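You operate a simulated robot arm through the tools that you are given. There is no shell and no other tool. Be economical: measure what you need, move in short steps, check, and stop when the job is done.

You run a simulated robot arm. Do the job below in one go: nothing can be reset, and whatever is moved stays where it is left.

Task
Winder 3's arm is down: air on, set 2 bar, raise and lock the arm, then air off.
Fine: in that order.

It is judged by the outcome, as a careful person would: the job done as asked, and still so three seconds after it is handed in. It fails if anything else is knocked over, pushed out of place, dropped, spilled or broken.

Robot
A 7-joint arm with a fingered hand on a trunk, on a base that drives. Base frame: it is fixed to the floor where the robot stands at the start and does not move with it; the origin is under the middle of the robot, x ahead of it, y to its left, z up. Readings come in m, degrees, newtons and seconds.
With the tool pointing down near the work surface it reaches from about 0.48 to 0.92 m from the robot's upright axis, wherever it stands. Its first joint turns from -143.0 to 143.0 degrees. Places, roughly: air gauge [0.8, 0.2, 1.2]; first air knob [-2.7, 3.1, 1.3]; first green bar [-2.7, 3.4, 1.4]; first valve lever [-3.6, 3.7, 1.3]; first wing tap [-2.7, 3, 1.1]; first yellow lever [-2.6, 3, 1.2]; second air knob [-1.2, 1.3, 1.3]; second green bar [-1.2, 1.6, 1.4]; second valve lever [-2.1, 1.9, 1.3]; second wing tap [-1.1, 1.2, 1.1]; second yellow lever [-1.1, 1.2, 1.2]; third air knob [0.9, 0.2, 1.3]; third green bar [0.8, 0.5, 1.4]; third valve lever [-0.1, 0.8, 1.3]; third wing tap [0.9, 0.1, 1.1]; third yellow lever [1, 0, 1.1]. Payload 3 kg.
The TCP is the grasp point between the finger pads, 0.026 m short of the fingertips. In the tool frame z runs along the fingers and y along their closing line. The gripper opens to 0.148 m. The gripper's body begins 0.073 m behind the TCP. The gripper is a hand of 3 fingers: y runs from the thumb to the fingers, the wrist lies at [0, 0, -0.229] in the tool frame, and closing takes about 1.5 s.
Orientation is that of the tool frame in the base frame, as [roll, pitch, yaw] about the fixed x, y, z axes, in that order (R = Rz(yaw) Ry(pitch) Rx(roll)). With the fingers straight down and closing along the base's y, the tool's x points along the base's -x, its y along +y and its z along -z.

Tools
- The arm moves only by the tool servo_tool. Its arguments are lists of equal length, an entry for each row: "xyz": the shift along the base's x, y, z in m, a list of three; "rot": the turn, a rotation vector about the base's x, y, z in degrees, a list of three; "gripper": the gripper command, from -1 (fully open) to 1 (shut), values between in proportion. In form: {"xyz": [[tx, ty, tz], ...], "rot": [[wx, wy, wz], ...], "gripper": [gripper, ...]}. A call has 1 to 10 rows; each row is the pose to reach, as a shift and turn from the pose commanded when the call began. A row lasts 0.2 s, in which the tool goes at most 0.05 m and 8.6 degrees; a call with a longer step from one row to the next is refused whole, and so is a gripper value outside its range. Where a pose cannot be reached the arm comes as near as it can. A force on the tool above 40 N (or 10 N above the force at the start of the call, whichever is more), or a blocked arm, ends the call early, and 0.2 s more pass. The fingers move at their own pace (about 0.153 m/s each) and stop on an object; they squeeze with about 34 N. The grip force told is the motor's: it shows also when the fingers shut on nothing. Time passes only in rows, and 0.2 s behind the last, so rows that repeat a pose let the fingers close. The reply holds the time, the measured pose of the TCP, the force on the tool along the base axes, the opening and the grip force, in the units named above and with some noise, with the torque about the TCP (base axes, N m) and any sound that the robot's microphone picked up.
- Cameras (640 x 400 px; columns grow to the right, rows downward): "scene" is now at [0.1338, 0.0516, 1.8919]; the picture's right is [0.79, -0.61, -0.00], its down [-0.48, -0.62, -0.62] and it looks along [0.38, 0.49, -0.78] (base axes); focal length 267 px, centre (320, 200). "wrist" rides on the gripper at [0.068, -0.039, -0.09] in the tool frame; the picture's right is [0.50, 0.87, 0.00], its down [-0.66, 0.38, -0.65] and it looks along [-0.57, 0.33, 0.76] (tool axes); focal length 222 px, centre (320, 200).
- grab_frame(camera): a new picture of that camera. The clock stands still meanwhile.
- move_column(by): slides the trunk up (or, below 0, down) by that many m; the arm and the scene camera ride with it, the base frame stays. It gives what a move gives, with no picture.
- roll_base(legs): drives the robot by 1 to 6 legs, each [ahead, left, turn to the left] in m, m and degrees, along the robot's own axes; the way and the turn of a leg run together, so that a leg with both is an arc; at most 1.5 m and 180 degrees a leg. The arm and the cameras ride along, it lands a little off, and it stops where it bumps. It gives what a move gives.
- grasp_type(shape): the hand has 3 fingers and takes this shape, open, in about a second: jaw (thumb against the fingers, like two jaws); tri (thumb and two fingers); tip (a fingertip pinch); poke (one finger out to press); point (the index stretched); flat (the hand flat); cup (the hand cupped); fist (a fist). The gripper value then closes the fingers along that shape, each until it touches; the sizes above hold for jaw. It gives what a move gives, with no picture.
- turn_head(pan, tilt): turns the head with the scene camera to pan (to the left, within 86 degrees either way) and tilt (down, from -29 to 69), counted from straight ahead of the robot. It gives what a move gives.
- probe_pixels(camera, pixels): for up to 12 pixels [column, row] of the newest picture of that camera ("zoom" is the newest enlarged one), the place [x, y, z] in the base frame of the surface seen there, good to about 0.002 m, but the place of the scene camera against the robot may be out by one fixed shift of up to 0.018 m in any direction. The clock stands still meanwhile.
- inspect(camera, box): a new picture of the part [left, top, right, bottom] of that camera's present view, enlarged. The clock stands still meanwhile.
- close_job(): hands the job in; it is judged then, once.

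Go step by step. Measure first, check grasps and placings, and put right what went wrong. The budget is 80 turns and 52 pictures, counting those below and the enlarged ones. Unless the task says otherwise, let go and move clear before handing in, and close with one line.

The tools are called after ">>>" as a command line: name --argument value ..., lists and objects as JSON in quotes. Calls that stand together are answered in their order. servo_tool: Moves the arm, as the interface text tells. Its arguments: {"type":"object","properties":{"xyz":{"type":"array"},"rot":{"type":"array"},"gripper":{"type":"array"}},"required":["xyz","rot","gripper"]} The other tools are called the same way: move_column (by) slides the trunk up or down; grasp_type (shape) gives the hand a shape; roll_base (legs) drives the base; turn_head (pan, tilt) turns the head that bears the scene camera; grab_frame (camera) takes a picture; probe_pixels (camera, pixels) gives the place of the surface under pixels of a picture; inspect (camera, box) takes an enlarged picture of a part of a camera's view; close_job () hands the job in.

At the start:

```text
t: 0.0
position: [0.505, 0.2235, 1.001]
ee_rot: [180.0, 0.1, 180.0]
contact_force: [0.8, 0.6, 0.1]
ft_torque: [-0.01, -0.01, 0.0]
finger_gap: 0.1479
grip_force: 0.3
shape: jaw
trunk travel left (down, up): [-0.825, 0.065]
robot x, y, heading: [-0.004, -0.0013, -0.0]
head pan, tilt: [52.2, 51.4]
```

scene: 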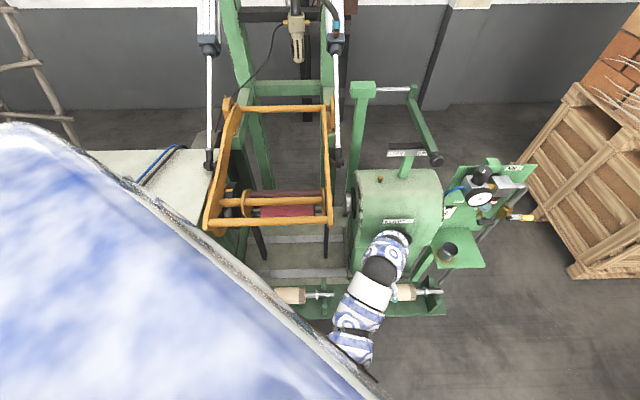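
wrist: 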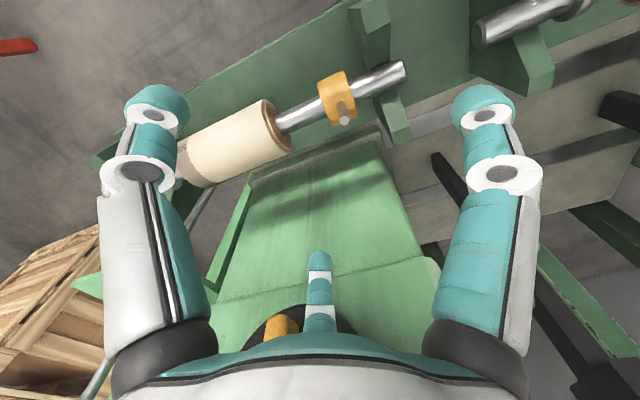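

The scene shows a green winder with an orange arm frame, a gauge panel near (480,195) and label plates at (405,153) and (398,220). I'll zoom in on those to see which winder this is.

>>> inspect --camera "scene" --box '[340, 70, 560, 290]'

>>> inspect --camera "scene" --box '[180, 0, 460, 175]'

```text
1.82 times, centred on (450, 180) of scene
```

zoom: 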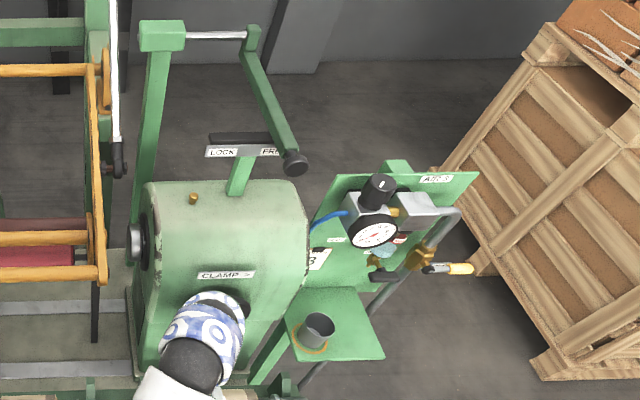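

```text
2.29 times, centred on (320, 88) of scene
```

zoom: 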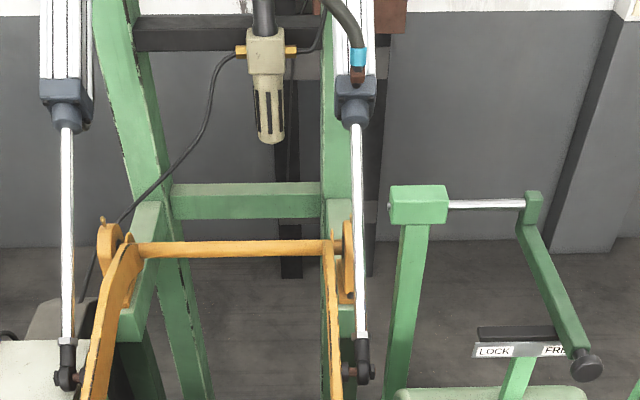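

The panel seems to carry "AIR 3", and the LOCK/FREE plate sits under a green bar with a knob. I'll turn the head to the panel for a closer look.

>>> turn_head --pan 12 --tilt 42

>>> grab_frame --camera "scene"

>>> inspect --camera "scene" --box '[220, 120, 420, 245]'

```text
t: 1.1
position: [0.5053, 0.2244, 1.0009]
ee_rot: [-180.0, 0.1, 180.0]
contact_force: [0.2, -0.3, -0.5]
ft_torque: [0.01, -0.01, 0.01]
finger_gap: 0.1479
grip_force: 0.2
shape: jaw
trunk travel left (down, up): [-0.825, 0.065]
robot x, y, heading: [-0.0029, -0.0028, 0.1]
head pan, tilt: [12.0, 42.0]
```

```text
47 pictures are left
```

scene: 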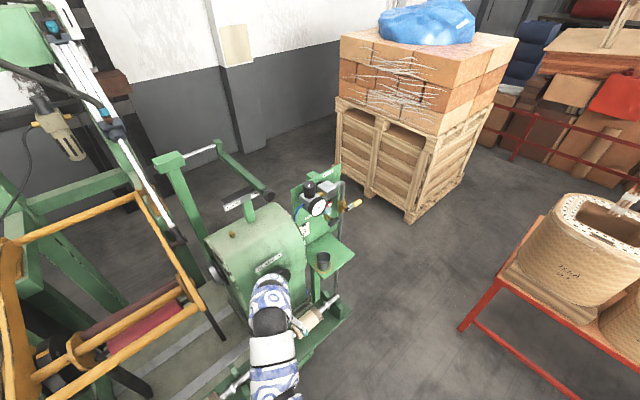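

```text
3.20 times, centred on (320, 182) of scene
```

zoom: 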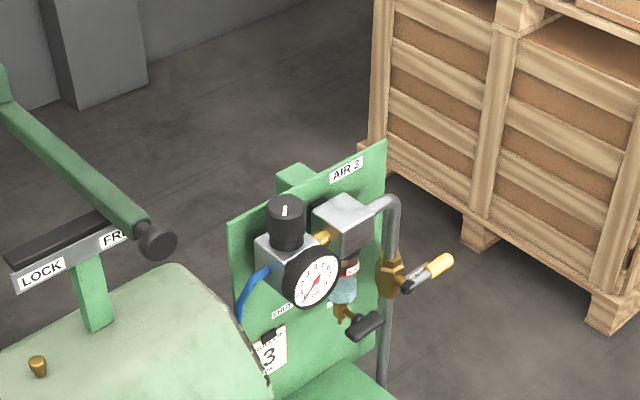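

This is AIR 3 with a "3" tag: a regulator knob, a gauge, a yellow lever across the pipe (so off) and a black wing tap on the bowl. I'll zoom closer to read the gauge and labels, and measure.

>>> inspect --camera "scene" --box '[285, 165, 365, 245]'

>>> probe_pixels --camera "scene" --pixels '[[309, 184], [318, 208], [356, 203], [347, 208], [333, 222], [267, 194], [218, 142], [232, 205], [262, 202], [331, 168], [342, 195], [323, 262]]'

>>> turn_head --pan 80 --tilt 35

>>> grab_frame --camera "scene"

```text
5.00 times, centred on (325, 205) of scene
```

zoom: 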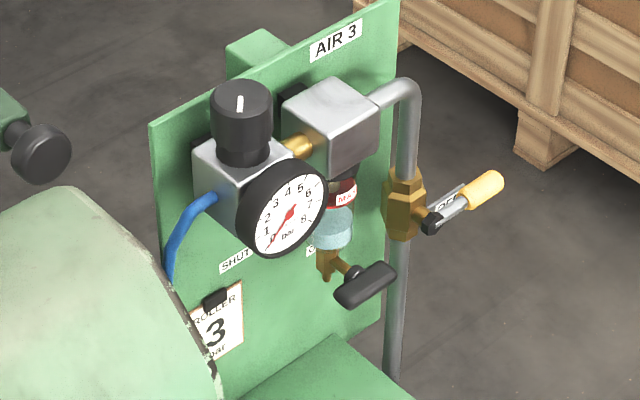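

```text
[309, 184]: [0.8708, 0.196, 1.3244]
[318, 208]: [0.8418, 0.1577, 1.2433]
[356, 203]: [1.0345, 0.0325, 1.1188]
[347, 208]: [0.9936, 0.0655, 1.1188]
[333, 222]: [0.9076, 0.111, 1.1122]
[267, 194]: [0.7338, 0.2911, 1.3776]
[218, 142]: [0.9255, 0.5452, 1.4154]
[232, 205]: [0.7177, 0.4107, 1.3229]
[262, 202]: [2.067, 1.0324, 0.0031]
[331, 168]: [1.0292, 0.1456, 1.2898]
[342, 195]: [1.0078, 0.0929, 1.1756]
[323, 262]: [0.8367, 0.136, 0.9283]
```

```text
t: 2.5
position: [0.5049, 0.2246, 0.9995]
ee_rot: [180.0, 0.0, 180.0]
contact_force: [0.1, 0.0, 0.1]
ft_torque: [0.0, -0.02, -0.01]
finger_gap: 0.1479
grip_force: 0.1
shape: jaw
trunk travel left (down, up): [-0.825, 0.065]
robot x, y, heading: [0.0002, -0.0044, 0.0]
head pan, tilt: [80.0, 35.0]
```

```text
44 pictures are left
```

scene: 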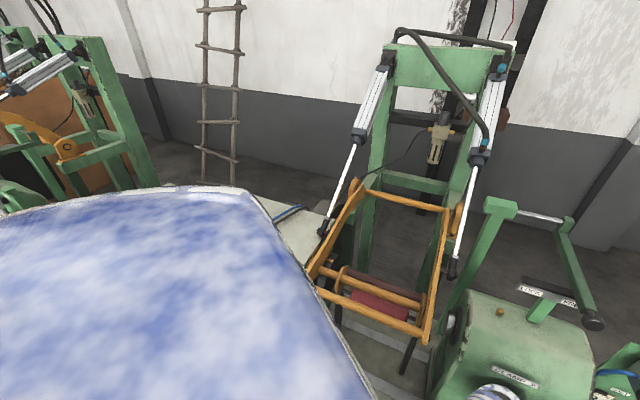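

The card on the panel reads ROLLER 3 bar, but the task says 2. A blue-and-white body at (170,290) hides the valve lever side, so I'll find out what that is.

>>> probe_pixels --camera "scene" --pixels '[[170, 290], [60, 215], [245, 190], [300, 300], [300, 225], [595, 320], [360, 190], [410, 330], [565, 225], [455, 270], [325, 228], [530, 290]]'

>>> turn_head --pan 86 --tilt 60

>>> grab_frame --camera "scene"

```text
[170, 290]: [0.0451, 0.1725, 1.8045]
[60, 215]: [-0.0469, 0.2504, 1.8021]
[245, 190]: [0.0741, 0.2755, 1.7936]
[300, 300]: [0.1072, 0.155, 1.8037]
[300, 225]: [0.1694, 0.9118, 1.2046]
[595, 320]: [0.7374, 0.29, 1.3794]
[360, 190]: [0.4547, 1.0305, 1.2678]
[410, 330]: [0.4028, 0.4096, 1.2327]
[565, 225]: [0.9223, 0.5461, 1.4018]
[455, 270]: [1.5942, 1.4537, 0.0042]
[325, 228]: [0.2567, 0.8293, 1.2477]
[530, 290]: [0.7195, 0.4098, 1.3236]
```

```text
t: 3.4
position: [0.5049, 0.2245, 0.9997]
ee_rot: [180.0, 0.1, 179.9]
contact_force: [-0.7, 0.3, -0.3]
ft_torque: [-0.01, -0.03, 0.01]
finger_gap: 0.1481
grip_force: 0.1
shape: jaw
trunk travel left (down, up): [-0.825, 0.065]
robot x, y, heading: [0.0037, 0.0035, -0.1]
head pan, tilt: [85.9, 60.0]
```

```text
43 pictures are left
```

scene: 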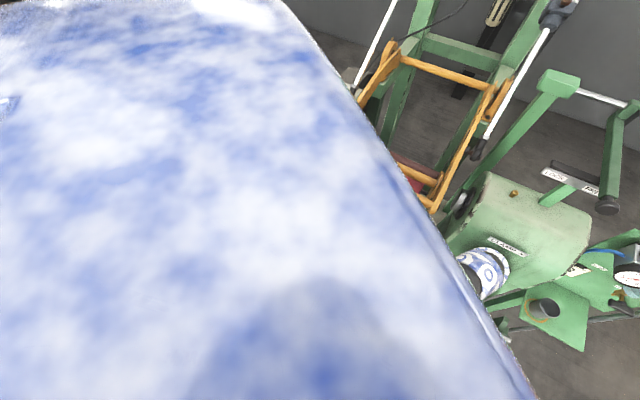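

The obstruction is the robot's own shoulder, so the valve lever will only show after driving. I'll check the floor space in front of the panel.

>>> turn_head --pan -15 --tilt 55

>>> grab_frame --camera "scene"

>>> probe_pixels --camera "scene" --pixels '[[320, 200], [500, 200], [450, 300], [200, 250], [250, 330], [300, 100], [400, 380], [560, 300], [150, 300], [600, 100], [200, 180], [240, 120]]'

```text
t: 5.1
position: [0.5058, 0.2243, 0.9998]
ee_rot: [-180.0, -0.1, -180.0]
contact_force: [0.5, 0.1, 0.2]
ft_torque: [0.04, 0.04, 0.0]
finger_gap: 0.1481
grip_force: 0.1
shape: jaw
trunk travel left (down, up): [-0.825, 0.065]
robot x, y, heading: [0.0016, 0.0025, -0.3]
head pan, tilt: [-15.0, 55.0]
```

```text
42 pictures are left
```

scene: 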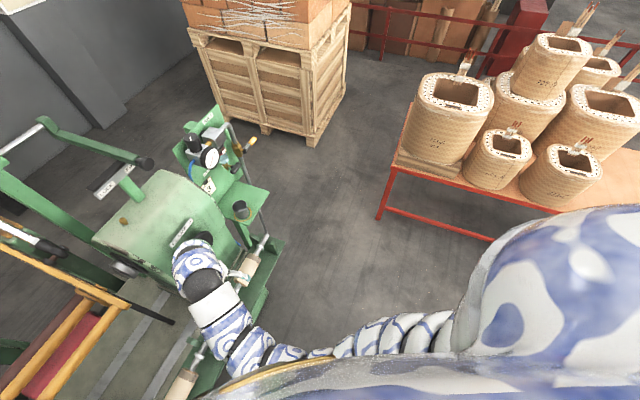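

```text
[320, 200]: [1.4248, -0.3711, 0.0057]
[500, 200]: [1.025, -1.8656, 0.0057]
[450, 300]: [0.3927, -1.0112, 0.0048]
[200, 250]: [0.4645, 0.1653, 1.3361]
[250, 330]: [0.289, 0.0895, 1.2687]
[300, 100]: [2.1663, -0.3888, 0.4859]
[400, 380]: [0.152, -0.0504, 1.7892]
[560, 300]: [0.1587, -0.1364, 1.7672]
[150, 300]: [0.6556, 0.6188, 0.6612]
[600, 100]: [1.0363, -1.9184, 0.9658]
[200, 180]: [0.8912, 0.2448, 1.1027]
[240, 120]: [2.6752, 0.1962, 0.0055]
```

The floor right of the robot and in front of the panel is clear; (450,300) reads z≈0.005. I'll drive sideways off the machine and forward, to stand facing the panel (heading about 52°).

>>> roll_base --legs '[[0, -0.57, 0], [0.53, 0, 0], [0, 0, 52]]'

>>> turn_head --pan 0 --tilt 45

>>> grab_frame --camera "scene"

```text
t: 13.4
position: [0.676, -0.0488, 0.9995]
ee_rot: [180.0, 0.0, -129.6]
contact_force: [-0.4, 0.2, 0.2]
ft_torque: [0.01, 0.01, 0.0]
finger_gap: 0.148
grip_force: 0.0
shape: jaw
trunk travel left (down, up): [-0.825, 0.065]
robot x, y, heading: [0.5297, -0.5801, 50.5]
head pan, tilt: [-15.0, 55.0]
```

```text
t: 14.1
position: [0.6761, -0.0497, 0.9997]
ee_rot: [-180.0, 0.0, -129.6]
contact_force: [0.3, -1.0, 0.0]
ft_torque: [0.0, -0.04, 0.01]
finger_gap: 0.148
grip_force: 0.0
shape: jaw
trunk travel left (down, up): [-0.825, 0.065]
robot x, y, heading: [0.5302, -0.5797, 50.4]
head pan, tilt: [0.0, 45.0]
```

```text
41 pictures are left
```

scene: 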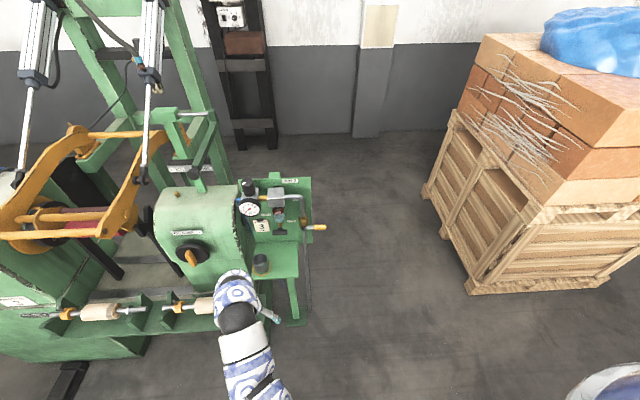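

The panel is now square ahead, with the lever at (316,227) and the gauge at (249,208). I'll zoom in and measure.

>>> inspect --camera "scene" --box '[225, 170, 335, 239]'

>>> probe_pixels --camera "zoom" --pixels '[[450, 330], [490, 330], [580, 330], [540, 330], [450, 250], [330, 350], [300, 350], [140, 90], [140, 220], [400, 80], [420, 200], [250, 340]]'

```text
5.80 times, centred on (280, 204) of scene
```

zoom: 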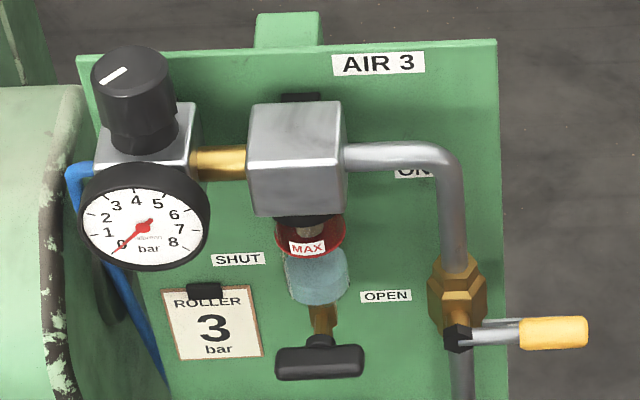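

```text
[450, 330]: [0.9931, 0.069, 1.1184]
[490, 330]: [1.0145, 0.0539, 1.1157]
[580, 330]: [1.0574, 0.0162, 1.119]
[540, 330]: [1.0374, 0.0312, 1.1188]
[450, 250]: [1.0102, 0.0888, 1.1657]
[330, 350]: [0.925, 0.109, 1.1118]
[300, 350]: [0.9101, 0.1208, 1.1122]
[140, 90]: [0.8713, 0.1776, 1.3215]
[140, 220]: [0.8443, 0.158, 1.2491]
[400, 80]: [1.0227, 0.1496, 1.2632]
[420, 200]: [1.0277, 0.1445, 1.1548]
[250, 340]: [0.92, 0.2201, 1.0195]
```

Labels show ON above the valve and OFF to the right, so the yellow handle (pivot ≈(0.993,0.069,1.118), end ≈(1.057,0.016,1.119)) turns upward. I'll level the tool toward the panel and bring it in front of the lever.

>>> servo_tool --xyz '[[0.02, -0.01125, 0.005], [0.04, -0.0225, 0.01], [0.06, -0.03375, 0.015], [0.08, -0.045, 0.02], [0.1, -0.05625, 0.025], [0.12, -0.0675, 0.03], [0.14, -0.07875, 0.035], [0.16, -0.09, 0.04], [0.18, -0.10125, 0.045], [0.2, -0.1125, 0.05]]' --rot '[[6.57, -5.4, 0], [13.14, -10.8, 0], [19.71, -16.2, 0], [26.28, -21.6, 0], [32.85, -27, 0], [39.42, -32.4, 0], [45.99, -37.8, 0], [52.56, -43.2, 0], [59.13, -48.6, 0], [65.7, -54, 0]]' --gripper '[1, 1, 1, 1, 1, 1, 1, 1, 1, 1]'

>>> grab_frame --camera "scene"

>>> grab_frame --camera "wrist"

```text
t: 16.3
position: [0.8748, -0.1627, 1.0477]
ee_rot: [177.3, 85.1, -132.1]
contact_force: [0.7, -0.3, -0.5]
ft_torque: [-0.01, 0.0, 0.03]
finger_gap: 0.0
grip_force: 33.7
shape: jaw
trunk travel left (down, up): [-0.825, 0.065]
robot x, y, heading: [0.5244, -0.5825, 50.1]
head pan, tilt: [0.0, 45.0]
```

```text
39 pictures are left
```

scene: 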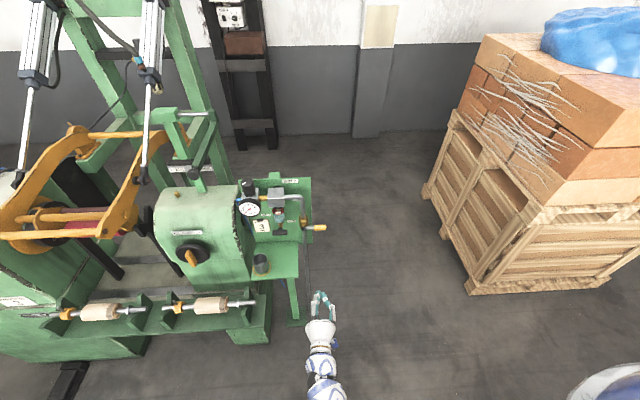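

```text
38 pictures are left
```

wrist: 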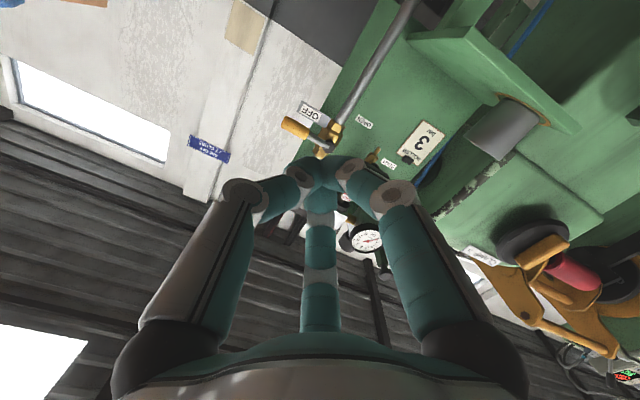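

The tool is level in front of the lever with fingers shut. I'll zoom on the fingertips at (320,297) to work out the camera offset.

>>> inspect --camera "scene" --box '[290, 280, 354, 320]'

>>> inspect --camera "wrist" --box '[240, 80, 420, 230]'

```text
10.00 times, centred on (322, 300) of scene
```

zoom: 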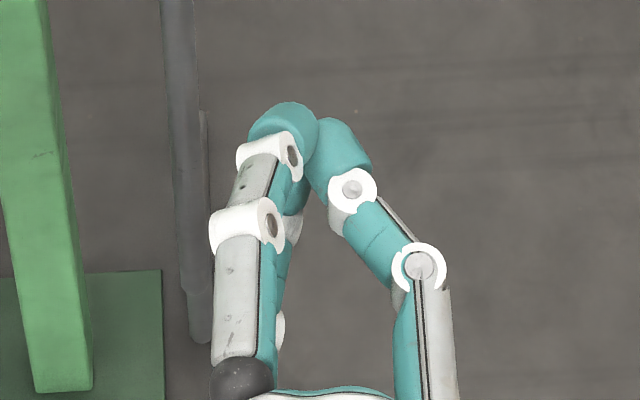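

```text
2.67 times, centred on (330, 155) of wrist
```

zoom: 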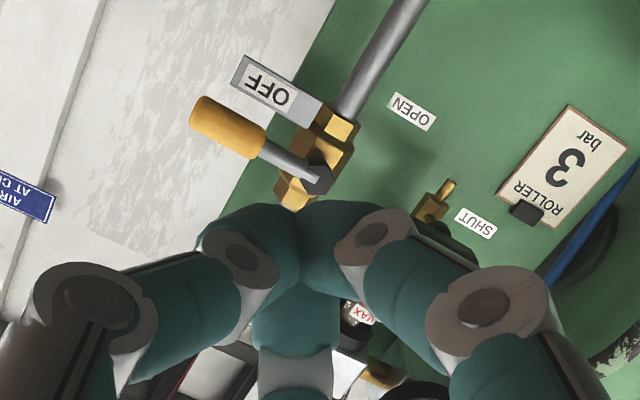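

The wrist view shows the lever clearly: yellow end at (200,112), pivot at (320,178). I'll measure through the wrist camera, which isn't affected by the scene offset.

>>> probe_pixels --camera "zoom" --pixels '[[200, 112], [228, 125], [255, 140], [290, 165], [320, 178], [340, 135], [380, 40], [285, 85], [445, 190], [275, 225], [330, 225], [600, 250]]'

>>> probe_pixels --camera "scene" --pixels '[[318, 227], [310, 227], [302, 227], [260, 250]]'

```text
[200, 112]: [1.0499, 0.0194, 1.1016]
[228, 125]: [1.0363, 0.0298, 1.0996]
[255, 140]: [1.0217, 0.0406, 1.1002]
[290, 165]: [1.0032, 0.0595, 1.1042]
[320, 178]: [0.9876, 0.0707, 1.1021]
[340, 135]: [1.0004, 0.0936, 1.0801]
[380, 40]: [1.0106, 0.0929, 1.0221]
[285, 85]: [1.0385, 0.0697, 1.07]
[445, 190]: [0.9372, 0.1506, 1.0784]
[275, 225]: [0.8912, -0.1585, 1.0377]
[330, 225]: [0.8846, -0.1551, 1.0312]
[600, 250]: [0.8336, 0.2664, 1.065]
```

```text
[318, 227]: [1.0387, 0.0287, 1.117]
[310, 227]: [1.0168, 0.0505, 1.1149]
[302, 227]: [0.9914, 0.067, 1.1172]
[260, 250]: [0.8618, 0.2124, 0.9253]
```

The handle axis is at z≈1.109, its underside at 1.100. I'll move the shut fingers forward to just below the handle.

>>> servo_tool --xyz '[[0.026, 0.031, 0.01], [0.052, 0.061, 0.018], [0.078, 0.092, 0.018], [0.105, 0.122, 0.018], [0.131, 0.153, 0.018], [0.157, 0.184, 0.018], [0.157, 0.184, 0.018]]' --rot '[[3.9, -3.2, 0], [3.9, -3.2, 0], [3.9, -3.2, 0], [3.9, -3.2, 0], [3.9, -3.2, 0], [3.9, -3.2, 0], [3.9, -3.2, 0]]' --gripper '[1, 1, 1, 1, 1, 1, 1]'

>>> inspect --camera "scene" --box '[225, 170, 345, 245]'

```text
t: 17.9
position: [1.033, 0.0225, 1.0662]
ee_rot: [63.0, 89.9, 113.6]
contact_force: [0.2, 0.3, -0.1]
ft_torque: [0.03, 0.02, -0.01]
finger_gap: 0.0
grip_force: 34.2
shape: jaw
trunk travel left (down, up): [-0.825, 0.065]
robot x, y, heading: [0.5278, -0.5824, 50.4]
head pan, tilt: [0.0, 45.0]
```

```text
5.33 times, centred on (285, 208) of scene
```

zoom: 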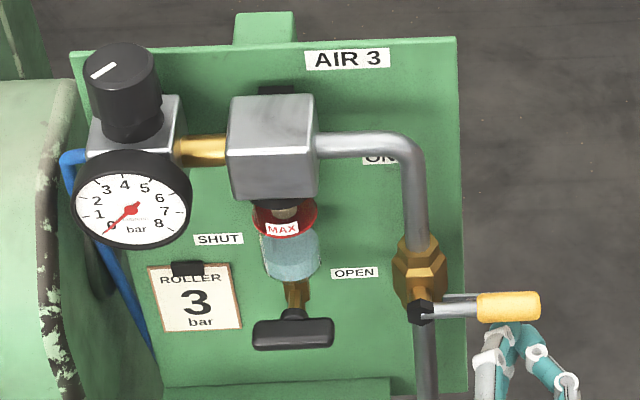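

The fingers sit just under the yellow handle at (515,320). I'll push it up along an arc to the ON position.

>>> servo_tool --xyz '[[0, 0, 0.012], [0, 0, 0.024], [0.0015, -0.0012, 0.037], [0.0031, -0.0025, 0.05], [0.0008, -0.0006, 0.064], [-0.0031, 0.0025, 0.076], [-0.0085, 0.007, 0.0865], [-0.017, 0.014, 0.0965], [-0.0263, 0.0216, 0.104], [-0.0371, 0.0305, 0.109]]' --rot '[[0, 0, 0], [0, 0, 0], [0, 0, 0], [0, 0, 0], [0, 0, 0], [0, 0, 0], [0, 0, 0], [0, 0, 0], [0, 0, 0], [0, 0, 0]]' --gripper '[1, 1, 1, 1, 1, 1, 1, 1, 1, 1]'

>>> inspect --camera "scene" --box '[225, 170, 345, 245]'

```text
t: 20.1
position: [0.9995, 0.0503, 1.1754]
ee_rot: [85.9, 89.7, 136.5]
contact_force: [9.3, -16.3, -3.8]
ft_torque: [-0.36, -0.22, -0.05]
finger_gap: 0.0
grip_force: 34.1
shape: jaw
trunk travel left (down, up): [-0.825, 0.065]
robot x, y, heading: [0.5296, -0.5771, 50.0]
head pan, tilt: [0.0, 45.0]
```

```text
5.33 times, centred on (285, 208) of scene
```

zoom: 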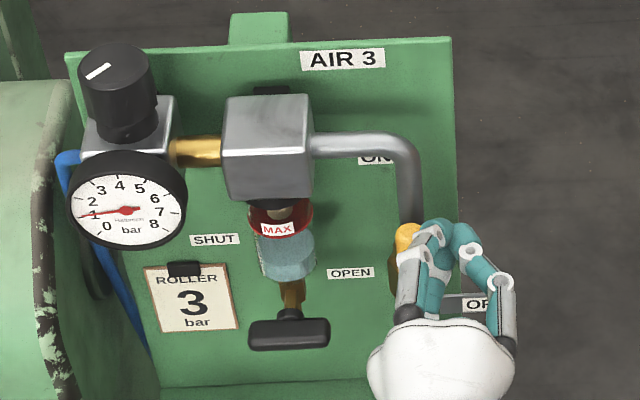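

The lever is up and the gauge shows about 1 bar, with no hiss. I'll back the fingers off and recheck.

>>> servo_tool --xyz '[[0.015, -0.012, 0], [0.02, -0.017, 0], [-0.01, -0.053, 0.01], [-0.042, -0.091, 0.02], [-0.074, -0.13, 0.03], [-0.105, -0.168, 0.04]]' --rot '[[0, 0, 0], [0, 0, 0], [0, 0, 0], [0, 0, 0], [0, 0, 0], [0, 0, 0]]' --gripper '[1, 1, 1, 1, 1, 1]'

>>> inspect --camera "scene" --box '[225, 170, 345, 245]'

```text
refused: row 4 steps farther than a row can; nothing moved
```

```text
5.33 times, centred on (285, 208) of scene
```

zoom: 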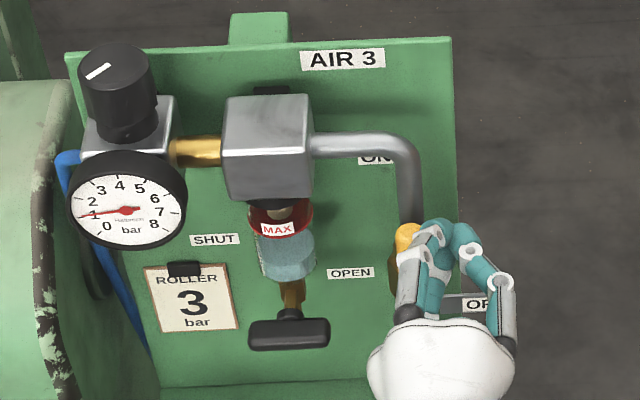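

The refusal was just one step being too long. I'll retry with smaller steps.

>>> servo_tool --xyz '[[0.015, -0.012, 0], [0.02, -0.017, 0], [-0.005, -0.047, 0.005], [-0.03, -0.077, 0.01], [-0.055, -0.108, 0.015], [-0.08, -0.138, 0.02], [-0.105, -0.168, 0.025]]' --rot '[[0, 0, 0], [0, 0, 0], [0, 0, 0], [0, 0, 0], [0, 0, 0], [0, 0, 0], [0, 0, 0]]' --gripper '[1, 1, 1, 1, 1, 1, 1]'

>>> inspect --camera "scene" --box '[225, 170, 345, 245]'

```text
t: 21.7
position: [0.8904, -0.1159, 1.202]
ee_rot: [45.4, 89.9, 96.1]
contact_force: [0.0, 0.6, 0.4]
ft_torque: [-0.01, 0.01, 0.02]
finger_gap: 0.0
grip_force: 34.2
shape: jaw
trunk travel left (down, up): [-0.825, 0.065]
robot x, y, heading: [0.5233, -0.5795, 50.2]
head pan, tilt: [0.0, 45.0]
```

```text
5.33 times, centred on (285, 208) of scene
```

zoom: 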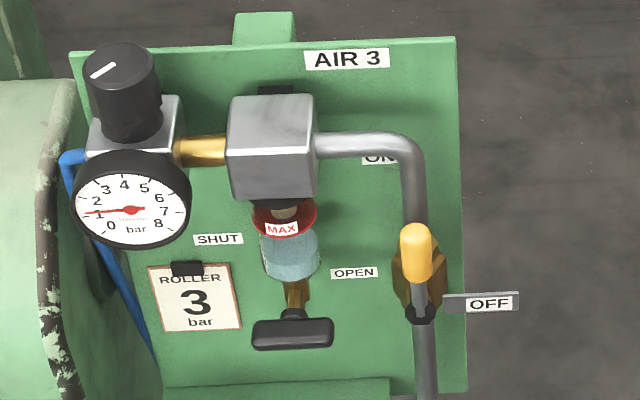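

The lever stands vertical at (415,255) and the gauge sits at about 1 bar. Next I'll measure the regulator knob.

>>> probe_pixels --camera "zoom" --pixels '[[120, 48], [92, 65], [150, 65], [120, 80], [95, 100], [155, 98], [125, 90], [125, 125], [90, 73], [115, 62], [240, 130], [130, 205]]'

>>> inspect --camera "scene" --box '[232, 170, 272, 220]'

```text
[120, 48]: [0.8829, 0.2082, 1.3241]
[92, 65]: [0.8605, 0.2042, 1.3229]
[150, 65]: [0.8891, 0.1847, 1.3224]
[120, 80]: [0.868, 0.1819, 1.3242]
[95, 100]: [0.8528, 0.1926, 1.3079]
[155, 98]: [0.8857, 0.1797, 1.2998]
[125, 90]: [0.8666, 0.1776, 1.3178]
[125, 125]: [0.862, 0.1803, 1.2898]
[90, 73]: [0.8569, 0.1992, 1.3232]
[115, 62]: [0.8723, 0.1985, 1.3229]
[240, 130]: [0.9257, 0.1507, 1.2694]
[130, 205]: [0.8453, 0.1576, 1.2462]
```

```text
8.00 times, centred on (252, 195) of scene
```

zoom: 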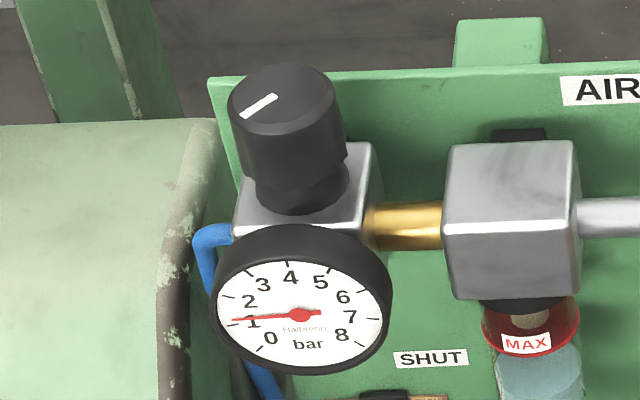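

The knob is centred at ≈(0.873,0.196), about 0.037 m across with its top at z 1.323; the gauge reads about 1. I'll swing the tool to point down, rise, and come in from above.

>>> servo_tool --xyz '[[-0.011, 0.0122, 0.022], [-0.022, 0.0243, 0.044], [-0.033, 0.0365, 0.066], [-0.044, 0.0486, 0.087], [-0.055, 0.0608, 0.109], [-0.066, 0.073, 0.131], [-0.077, 0.0851, 0.153], [-0.088, 0.0973, 0.174], [-0.099, 0.1094, 0.196], [-0.11, 0.1216, 0.218]]' --rot '[[-6.6, 5.42, 0], [-13.2, 10.84, 0], [-19.8, 16.26, 0], [-26.4, 21.68, 0], [-33, 27.1, 0], [-39.6, 32.52, 0], [-46.2, 37.94, 0], [-52.8, 43.36, 0], [-59.4, 48.78, 0], [-66, 54.2, 0]]' --gripper '[0, 0, 0, 0, 0, 0, 0, 0, 0, 0]'

>>> grab_frame --camera "scene"

```text
t: 23.9
position: [0.8024, -0.0213, 1.3683]
ee_rot: [-180.0, 22.3, -129.6]
contact_force: [0.2, 0.6, -0.4]
ft_torque: [0.01, -0.03, -0.04]
finger_gap: 0.0742
grip_force: 0.0
shape: jaw
out of reach, approached as far as the arm can: row 2, 3, 4, 5, 8, 9, 10
trunk travel left (down, up): [-0.825, 0.065]
robot x, y, heading: [0.5275, -0.5795, 50.3]
head pan, tilt: [0.0, 45.0]
```

```text
30 pictures are left
```

scene: 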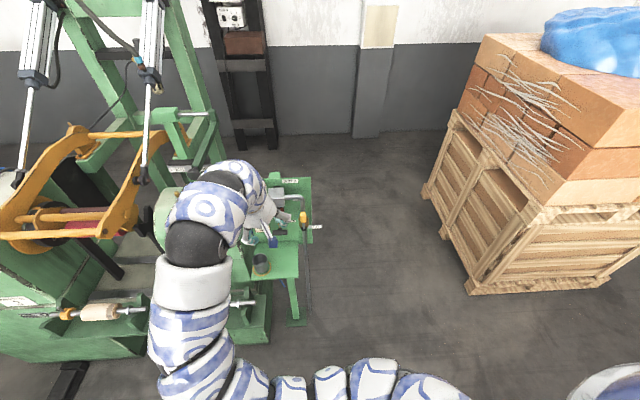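

The arm couldn't reach that high at this spot; the tool is 22° short of pointing down. I'll lift the trunk and try the rest of the rotation.

>>> move_column --by 0.06

>>> servo_tool --xyz '[[0, 0, 0], [0, 0, 0], [0, 0, 0], [0, 0, 0]]' --rot '[[-5.8, 4.8, 0], [-11.6, 9.6, 0], [-17.2, 14.1, 0], [-17.2, 14.1, 0]]' --gripper '[0, 0, 0, 0]'

```text
t: 24.9
position: [0.8018, -0.0212, 1.4276]
ee_rot: [180.0, 22.2, -129.6]
contact_force: [0.5, -0.6, -0.4]
ft_torque: [-0.02, -0.01, 0.02]
finger_gap: 0.074
grip_force: 0.0
shape: jaw
trunk travel left (down, up): [-0.885, 0.005]
robot x, y, heading: [0.5273, -0.582, 50.6]
head pan, tilt: [0.0, 45.0]
```

```text
t: 25.9
position: [0.8028, -0.0212, 1.4275]
ee_rot: [179.9, 22.3, -129.6]
contact_force: [-0.1, 0.5, -0.2]
ft_torque: [0.0, 0.01, 0.01]
finger_gap: 0.0739
grip_force: 0.0
shape: jaw
out of reach, approached as far as the arm can: row 1, 2, 3, 4
trunk travel left (down, up): [-0.885, 0.005]
robot x, y, heading: [0.5256, -0.5857, 50.5]
head pan, tilt: [0.0, 45.0]
```

The orientation is still limited here. I'll go slightly lower and farther forward, where the wrist height is easier, and finish the rotation there.

>>> servo_tool --xyz '[[0.012, 0.015, -0.02], [0.025, 0.031, -0.04], [0.038, 0.046, -0.055], [0.051, 0.062, -0.06], [0.051, 0.062, -0.06]]' --rot '[[0, 0, 0], [-5.8, 4.8, 0], [-11.6, 9.6, 0], [-17.2, 14.1, 0], [-17.2, 14.1, 0]]' --gripper '[0, 0, 0, 0, 0]'

```text
t: 27.1
position: [0.818, -0.0055, 1.3952]
ee_rot: [179.9, 20.4, -129.6]
contact_force: [-0.3, -0.2, 0.0]
ft_torque: [0.03, -0.01, -0.03]
finger_gap: 0.0737
grip_force: 0.0
shape: jaw
out of reach, approached as far as the arm can: row 2, 3, 4, 5
trunk travel left (down, up): [-0.885, 0.005]
robot x, y, heading: [0.5281, -0.5783, 50.2]
head pan, tilt: [0.0, 45.0]
```

Reach is limited at this height, so standing closer will help. I'll check how far out the machine's feet and base come before driving ahead.

>>> probe_pixels --camera "scene" --pixels '[[295, 318], [265, 335], [290, 275], [265, 310], [245, 303], [300, 330], [330, 330]]'

```text
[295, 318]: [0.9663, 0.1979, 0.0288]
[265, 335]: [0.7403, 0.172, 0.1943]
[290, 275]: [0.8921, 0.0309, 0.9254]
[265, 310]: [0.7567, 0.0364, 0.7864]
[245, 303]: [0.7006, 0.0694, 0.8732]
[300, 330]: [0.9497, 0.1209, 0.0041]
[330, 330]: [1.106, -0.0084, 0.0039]
```

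The machine front is at least 0.5 m ahead of the robot's line, so there's room. I'll drive ahead 0.14 m and a little left, with the tool still above everything.

>>> roll_base --legs '[[0.14, 0.06, 0]]'

>>> servo_tool --xyz '[[0, 0, 0], [0, 0, 0], [0, 0, 0], [0, 0, 0]]' --rot '[[-5.2, 4.3, 0], [-10.4, 8.6, 0], [-15.6, 12.9, 0], [-15.6, 12.9, 0]]' --gripper '[0, 0, 0, 0]'

>>> grab_frame --camera "scene"

```text
t: 28.5
position: [0.8663, 0.1419, 1.3959]
ee_rot: [179.9, 20.4, -129.7]
contact_force: [-0.2, 0.1, -0.1]
ft_torque: [-0.04, -0.02, -0.01]
finger_gap: 0.074
grip_force: 0.0
shape: jaw
trunk travel left (down, up): [-0.885, 0.005]
robot x, y, heading: [0.572, -0.432, 50.0]
head pan, tilt: [0.0, 45.0]
```

```text
t: 29.5
position: [0.8646, 0.1396, 1.3961]
ee_rot: [180.0, 20.4, -129.8]
contact_force: [0.0, 1.2, 0.4]
ft_torque: [0.03, 0.01, 0.0]
finger_gap: 0.0741
grip_force: 0.0
shape: jaw
out of reach, approached as far as the arm can: row 1, 2, 3, 4
trunk travel left (down, up): [-0.885, 0.005]
robot x, y, heading: [0.5728, -0.434, 50.1]
head pan, tilt: [0.0, 45.0]
```

```text
29 pictures are left
```

scene: 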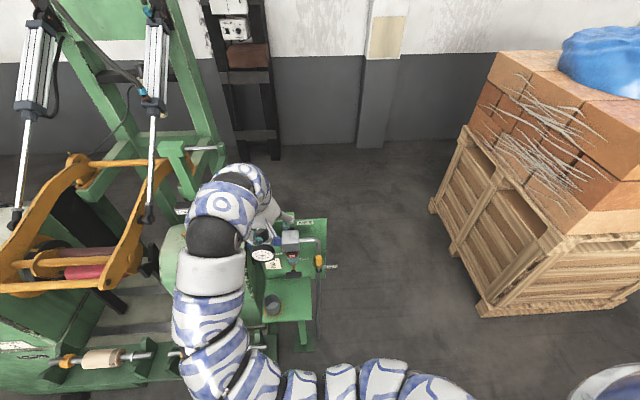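

The tool is tilted 20° from vertical, which is still fine for gripping the upright knob from the sides. I'll centre above the knob first and check with the wrist camera.

>>> servo_tool --xyz '[[0.004, 0.028, 0], [0.0084, 0.0564, -0.01], [0.0084, 0.0564, -0.01]]' --rot '[[0, 0, 0], [0, 0, 0], [0, 0, 0]]' --gripper '[-0.3, -0.3, -0.3]'

>>> grab_frame --camera "wrist"

>>> inspect --camera "scene" --box '[220, 190, 340, 265]'

```text
t: 30.3
position: [0.8738, 0.1951, 1.3852]
ee_rot: [179.9, 20.7, -129.8]
contact_force: [0.0, 0.2, 0.0]
ft_torque: [-0.01, 0.0, 0.0]
finger_gap: 0.0959
grip_force: 0.1
shape: jaw
trunk travel left (down, up): [-0.885, 0.005]
robot x, y, heading: [0.5721, -0.4298, 50.0]
head pan, tilt: [0.0, 45.0]
```

```text
28 pictures are left
```

wrist: 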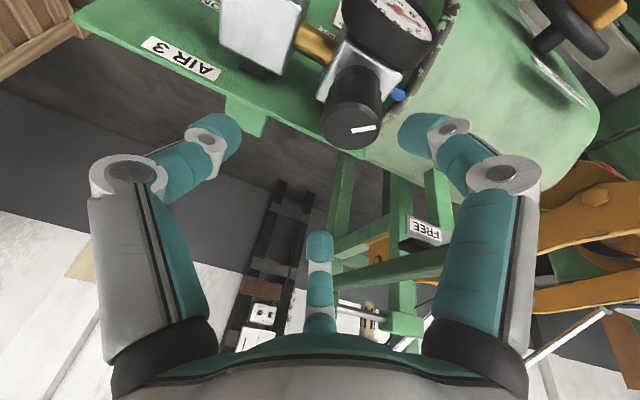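

```text
5.33 times, centred on (280, 228) of scene
```

zoom: 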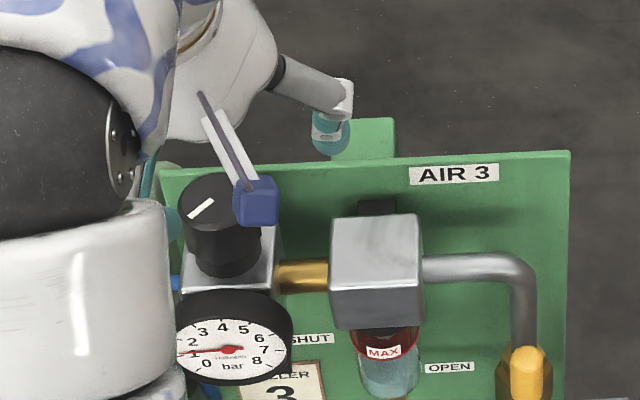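

The knob at (350,125) sits between the two finger rows. I'll measure it through the wrist camera for an exact centre.

>>> probe_pixels --camera "wrist" --pixels '[[350, 145], [325, 125], [376, 120], [350, 110], [350, 128], [350, 90], [230, 130], [405, 125], [318, 240], [260, 118]]'

```text
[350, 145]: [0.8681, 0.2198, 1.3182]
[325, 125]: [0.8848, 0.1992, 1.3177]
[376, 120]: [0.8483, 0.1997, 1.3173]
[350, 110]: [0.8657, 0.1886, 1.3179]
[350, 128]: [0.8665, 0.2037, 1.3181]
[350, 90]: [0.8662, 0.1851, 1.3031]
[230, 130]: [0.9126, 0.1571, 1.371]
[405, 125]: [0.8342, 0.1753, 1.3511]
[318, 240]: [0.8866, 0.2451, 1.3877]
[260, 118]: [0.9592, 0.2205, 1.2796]
```

The knob centre per wrist is ≈(0.867,0.202), top z 1.318. I'll centre and descend so the pads straddle it, without closing yet.

>>> servo_tool --xyz '[[-0.007, 0.007, -0.01], [-0.007, 0.007, -0.03], [-0.007, 0.007, -0.05], [-0.007, 0.007, -0.065], [-0.007, 0.007, -0.075]]' --rot '[[0, 0, 0], [0, 0, 0], [0, 0, 0], [0, 0, 0], [0, 0, 0]]' --gripper '[-0.3, -0.3, -0.3, -0.3, -0.3]'

>>> grab_frame --camera "wrist"

```text
t: 31.5
position: [0.8649, 0.2023, 1.3107]
ee_rot: [179.9, 20.5, -129.8]
contact_force: [-0.8, 0.2, -0.2]
ft_torque: [0.04, -0.01, -0.03]
finger_gap: 0.0959
grip_force: 0.0
shape: jaw
trunk travel left (down, up): [-0.885, 0.005]
robot x, y, heading: [0.569, -0.4334, 50.3]
head pan, tilt: [0.0, 45.0]
```

```text
26 pictures are left
```

wrist: 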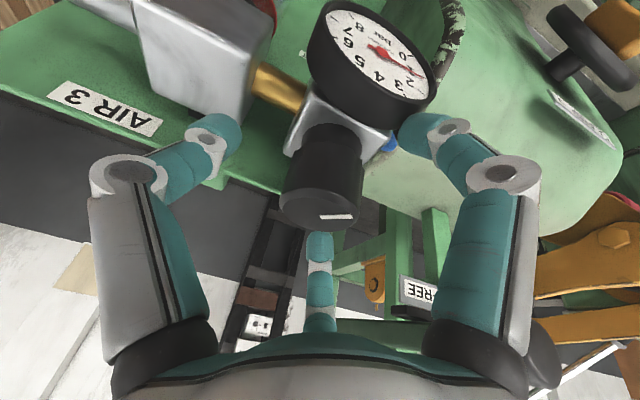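

The pads straddle the knob and the gauge is readable in the wrist view. Closing on the knob.

>>> servo_tool --xyz '[[0, 0, 0], [0, 0, 0], [0, 0, 0], [0, 0, 0], [0, 0, 0], [0, 0, 0]]' --rot '[[0, 0, 0], [0, 0, 0], [0, 0, 0], [0, 0, 0], [0, 0, 0], [0, 0, 0]]' --gripper '[0.2, 0.4, 0.6, 0.8, 1, 1]'

>>> servo_tool --xyz '[[0, 0, 0], [0, 0, 0], [0, 0, 0], [0, 0, 0], [0, 0, 0], [0, 0, 0]]' --rot '[[0, 0, -4], [0, 0, -8], [0, 0, -12], [0, 0, -16], [0, 0, -20], [0, 0, -20]]' --gripper '[1, 1, 1, 1, 1, 1]'

>>> grab_frame --camera "wrist"

```text
t: 32.9
position: [0.8654, 0.2026, 1.3117]
ee_rot: [179.9, 20.4, -129.8]
contact_force: [-1.7, -0.8, -6.3]
ft_torque: [-0.28, 0.28, 0.02]
finger_gap: 0.0365
grip_force: 33.7
shape: jaw
trunk travel left (down, up): [-0.885, 0.005]
robot x, y, heading: [0.574, -0.4377, 50.2]
head pan, tilt: [0.0, 45.0]
```

```text
t: 34.3
position: [0.8664, 0.2034, 1.3119]
ee_rot: [179.8, 20.4, -149.8]
contact_force: [-8.5, 1.6, -5.2]
ft_torque: [-0.12, 0.48, 0.07]
finger_gap: 0.0362
grip_force: 34.1
shape: jaw
trunk travel left (down, up): [-0.885, 0.005]
robot x, y, heading: [0.5728, -0.4337, 50.0]
head pan, tilt: [0.0, 45.0]
```

```text
25 pictures are left
```

wrist: 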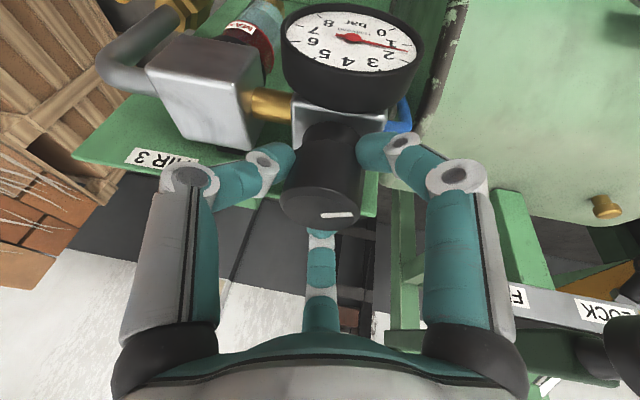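

The mark stays put relative to the hand, so the knob turned with it by 20°. I'll zoom on the gauge.

>>> inspect --camera "wrist" --box '[275, 0, 435, 110]'

```text
3.64 times, centred on (355, 55) of wrist
```

zoom: 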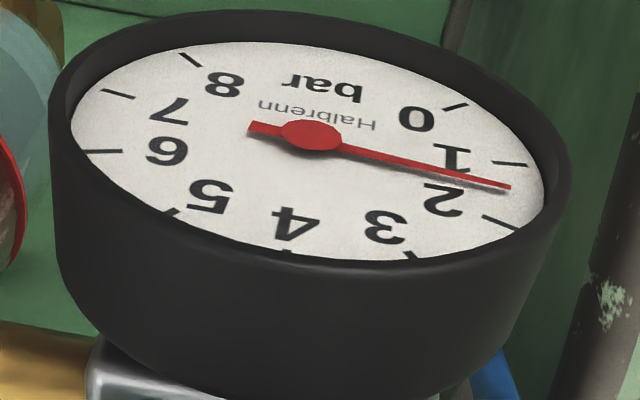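

Clockwise raises pressure: the needle is now between ticks 1 and 2, about 1.45. I'll turn another 20°.

>>> servo_tool --xyz '[[0, 0, 0], [0, 0, 0], [0, 0, 0], [0, 0, 0], [0, 0, 0], [0, 0, 0]]' --rot '[[0, 0, -4], [0, 0, -8], [0, 0, -12], [0, 0, -16], [0, 0, -20], [0, 0, -20]]' --gripper '[1, 1, 1, 1, 1, 1]'

>>> inspect --camera "scene" --box '[240, 230, 300, 275]'

```text
t: 35.7
position: [0.8679, 0.1989, 1.3059]
ee_rot: [179.5, 20.7, -169.9]
contact_force: [-3.5, 8.9, 6.3]
ft_torque: [0.04, -0.39, -0.01]
finger_gap: 0.0376
grip_force: 33.5
shape: jaw
out of reach, approached as far as the arm can: row 5, 6
trunk travel left (down, up): [-0.885, 0.005]
robot x, y, heading: [0.5714, -0.4364, 50.0]
head pan, tilt: [0.0, 45.0]
```

```text
8.89 times, centred on (270, 252) of scene
```

zoom: 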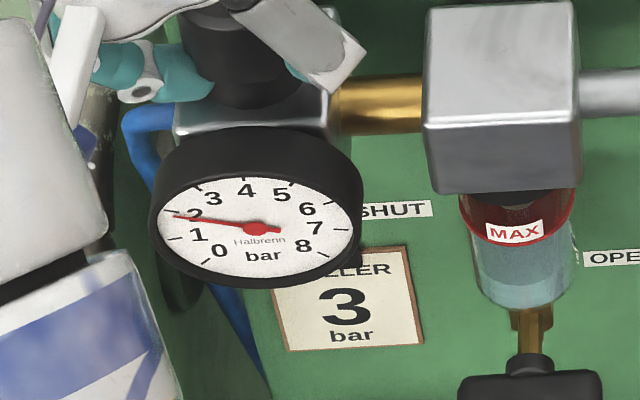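

The needle is at or just under 2. I'll zoom tighter on the dial.

>>> inspect --camera "scene" --box '[252, 243, 276, 259]'

>>> inspect --camera "wrist" --box '[240, 0, 420, 120]'

```text
16.00 times, centred on (264, 251) of scene
```

zoom: 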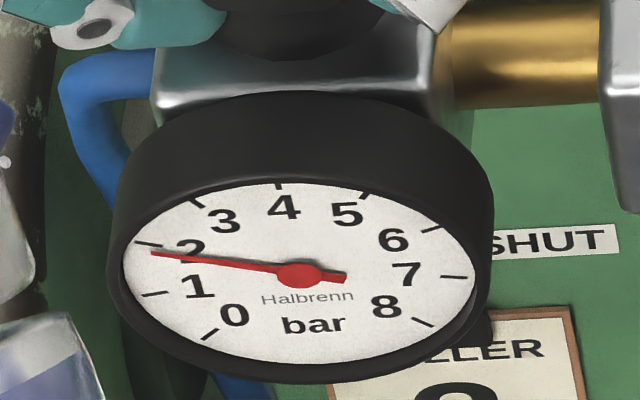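

```text
3.33 times, centred on (330, 60) of wrist
```

zoom: 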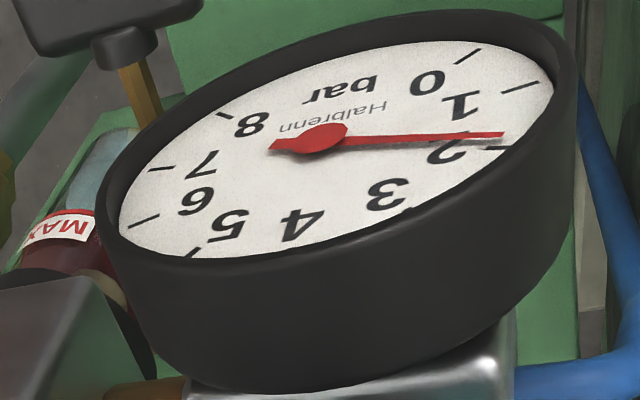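

The needle reads about 1.8 and the arm's rotation is at its limit. I'll open, turn the hand back 40° and regrip for a small final turn.

>>> servo_tool --xyz '[[0, 0, 0], [0, 0, 0], [0, 0, 0], [0, 0.001, 0.002], [0, 0.002, 0.004], [0, 0.003, 0.005], [0, 0.003, 0.005], [0, 0.003, 0.005], [0, 0.003, 0.005]]' --rot '[[0, 0, 0], [0, 0, 0], [0, 0, 0], [0, 0, 8], [0, 0, 16], [0, 0, 24], [0, 0, 32], [0, 0, 36], [0, 0, 36]]' --gripper '[0.4, 0, -0.3, -0.3, -0.3, -0.3, -0.3, -0.3, -0.3]'

>>> servo_tool --xyz '[[0, 0, 0], [0, 0, 0], [0, 0, 0], [0, 0, 0], [0, 0, 0], [0, 0, 0]]' --rot '[[0, 0, 0], [0, 0, 0], [0, 0, 0], [0, 0, 0], [0, 0, 0], [0, 0, 0]]' --gripper '[0.2, 0.4, 0.6, 0.8, 1, 1]'

>>> servo_tool --xyz '[[0, 0, 0], [0, 0, 0], [0, 0, 0], [0, 0, 0]]' --rot '[[0, 0, -3], [0, 0, -6], [0, 0, -8], [0, 0, -8]]' --gripper '[1, 1, 1, 1]'

>>> inspect --camera "scene" --box '[252, 243, 276, 259]'

```text
t: 37.7
position: [0.8669, 0.2028, 1.3119]
ee_rot: [179.9, 20.4, -133.7]
contact_force: [-0.3, -1.0, -0.3]
ft_torque: [-0.01, 0.03, 0.0]
finger_gap: 0.096
grip_force: 0.3
shape: jaw
trunk travel left (down, up): [-0.885, 0.005]
robot x, y, heading: [0.5702, -0.435, 50.4]
head pan, tilt: [0.0, 45.0]
```

```text
t: 39.1
position: [0.8683, 0.2034, 1.3127]
ee_rot: [179.9, 20.4, -133.8]
contact_force: [-2.7, -0.2, -8.5]
ft_torque: [-0.23, 0.21, 0.0]
finger_gap: 0.0358
grip_force: 34.3
shape: jaw
trunk travel left (down, up): [-0.885, 0.005]
robot x, y, heading: [0.5725, -0.4298, 50.4]
head pan, tilt: [0.0, 45.0]
```

```text
t: 40.1
position: [0.8679, 0.2032, 1.3114]
ee_rot: [180.0, 20.4, -141.7]
contact_force: [-4.5, 0.9, -8.3]
ft_torque: [-0.16, 0.29, 0.07]
finger_gap: 0.0358
grip_force: 34.2
shape: jaw
trunk travel left (down, up): [-0.885, 0.005]
robot x, y, heading: [0.5745, -0.4327, 50.0]
head pan, tilt: [0.0, 45.0]
```

```text
16.00 times, centred on (264, 251) of scene
```

zoom: 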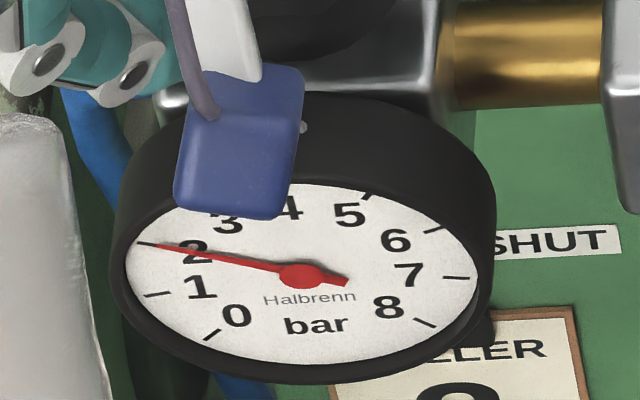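

The needle now lies on the 2 tick. I'll release, lift clear and back away.

>>> servo_tool --xyz '[[0, 0, 0], [0, 0, 0], [0, 0, 0], [0, 0, 0.03], [0, 0, 0.06], [0, 0, 0.075], [-0.02, -0.03, 0.075], [-0.045, -0.06, 0.075]]' --rot '[[0, 0, 0], [0, 0, 0], [0, 0, 0], [0, 0, 0], [0, 0, 0], [0, 0, 0], [0, 0, 4], [0, 0, 8]]' --gripper '[0.4, 0, -0.3, -0.3, -0.3, -0.3, -0.3, -0.3]'

>>> roll_base --legs '[[-0.3, 0, 0]]'

>>> turn_head --pan 30 --tilt 35

>>> grab_frame --camera "scene"

```text
t: 41.9
position: [0.8227, 0.1425, 1.3883]
ee_rot: [179.8, 20.4, -133.8]
contact_force: [-0.5, -0.5, 0.3]
ft_torque: [0.0, 0.01, 0.0]
finger_gap: 0.0958
grip_force: 0.1
shape: jaw
out of reach, approached as far as the arm can: row 6, 7
trunk travel left (down, up): [-0.885, 0.005]
robot x, y, heading: [0.5693, -0.4338, 50.0]
head pan, tilt: [0.0, 45.0]
```

```text
t: 44.0
position: [0.6318, -0.0902, 1.3891]
ee_rot: [179.9, 20.5, -133.9]
contact_force: [0.2, 0.0, -0.4]
ft_torque: [-0.03, -0.01, -0.01]
finger_gap: 0.0959
grip_force: 0.1
shape: jaw
trunk travel left (down, up): [-0.885, 0.005]
robot x, y, heading: [0.3784, -0.6661, 49.7]
head pan, tilt: [0.0, 45.0]
```

```text
t: 44.9
position: [0.6323, -0.091, 1.3883]
ee_rot: [179.9, 20.3, -134.0]
contact_force: [-0.6, 0.9, 0.1]
ft_torque: [-0.04, 0.0, 0.0]
finger_gap: 0.0959
grip_force: 0.1
shape: jaw
trunk travel left (down, up): [-0.885, 0.005]
robot x, y, heading: [0.3762, -0.6654, 49.8]
head pan, tilt: [30.0, 35.0]
```

```text
19 pictures are left
```

scene: 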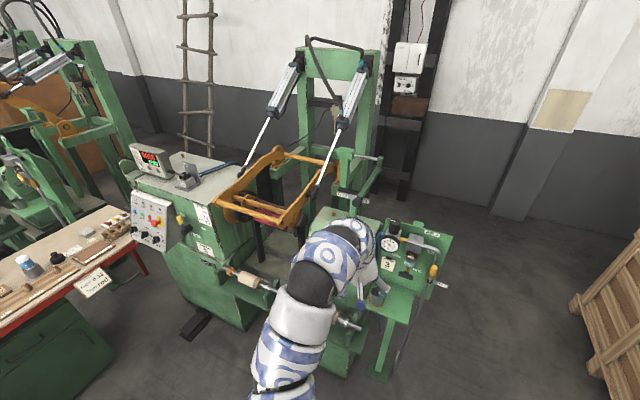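

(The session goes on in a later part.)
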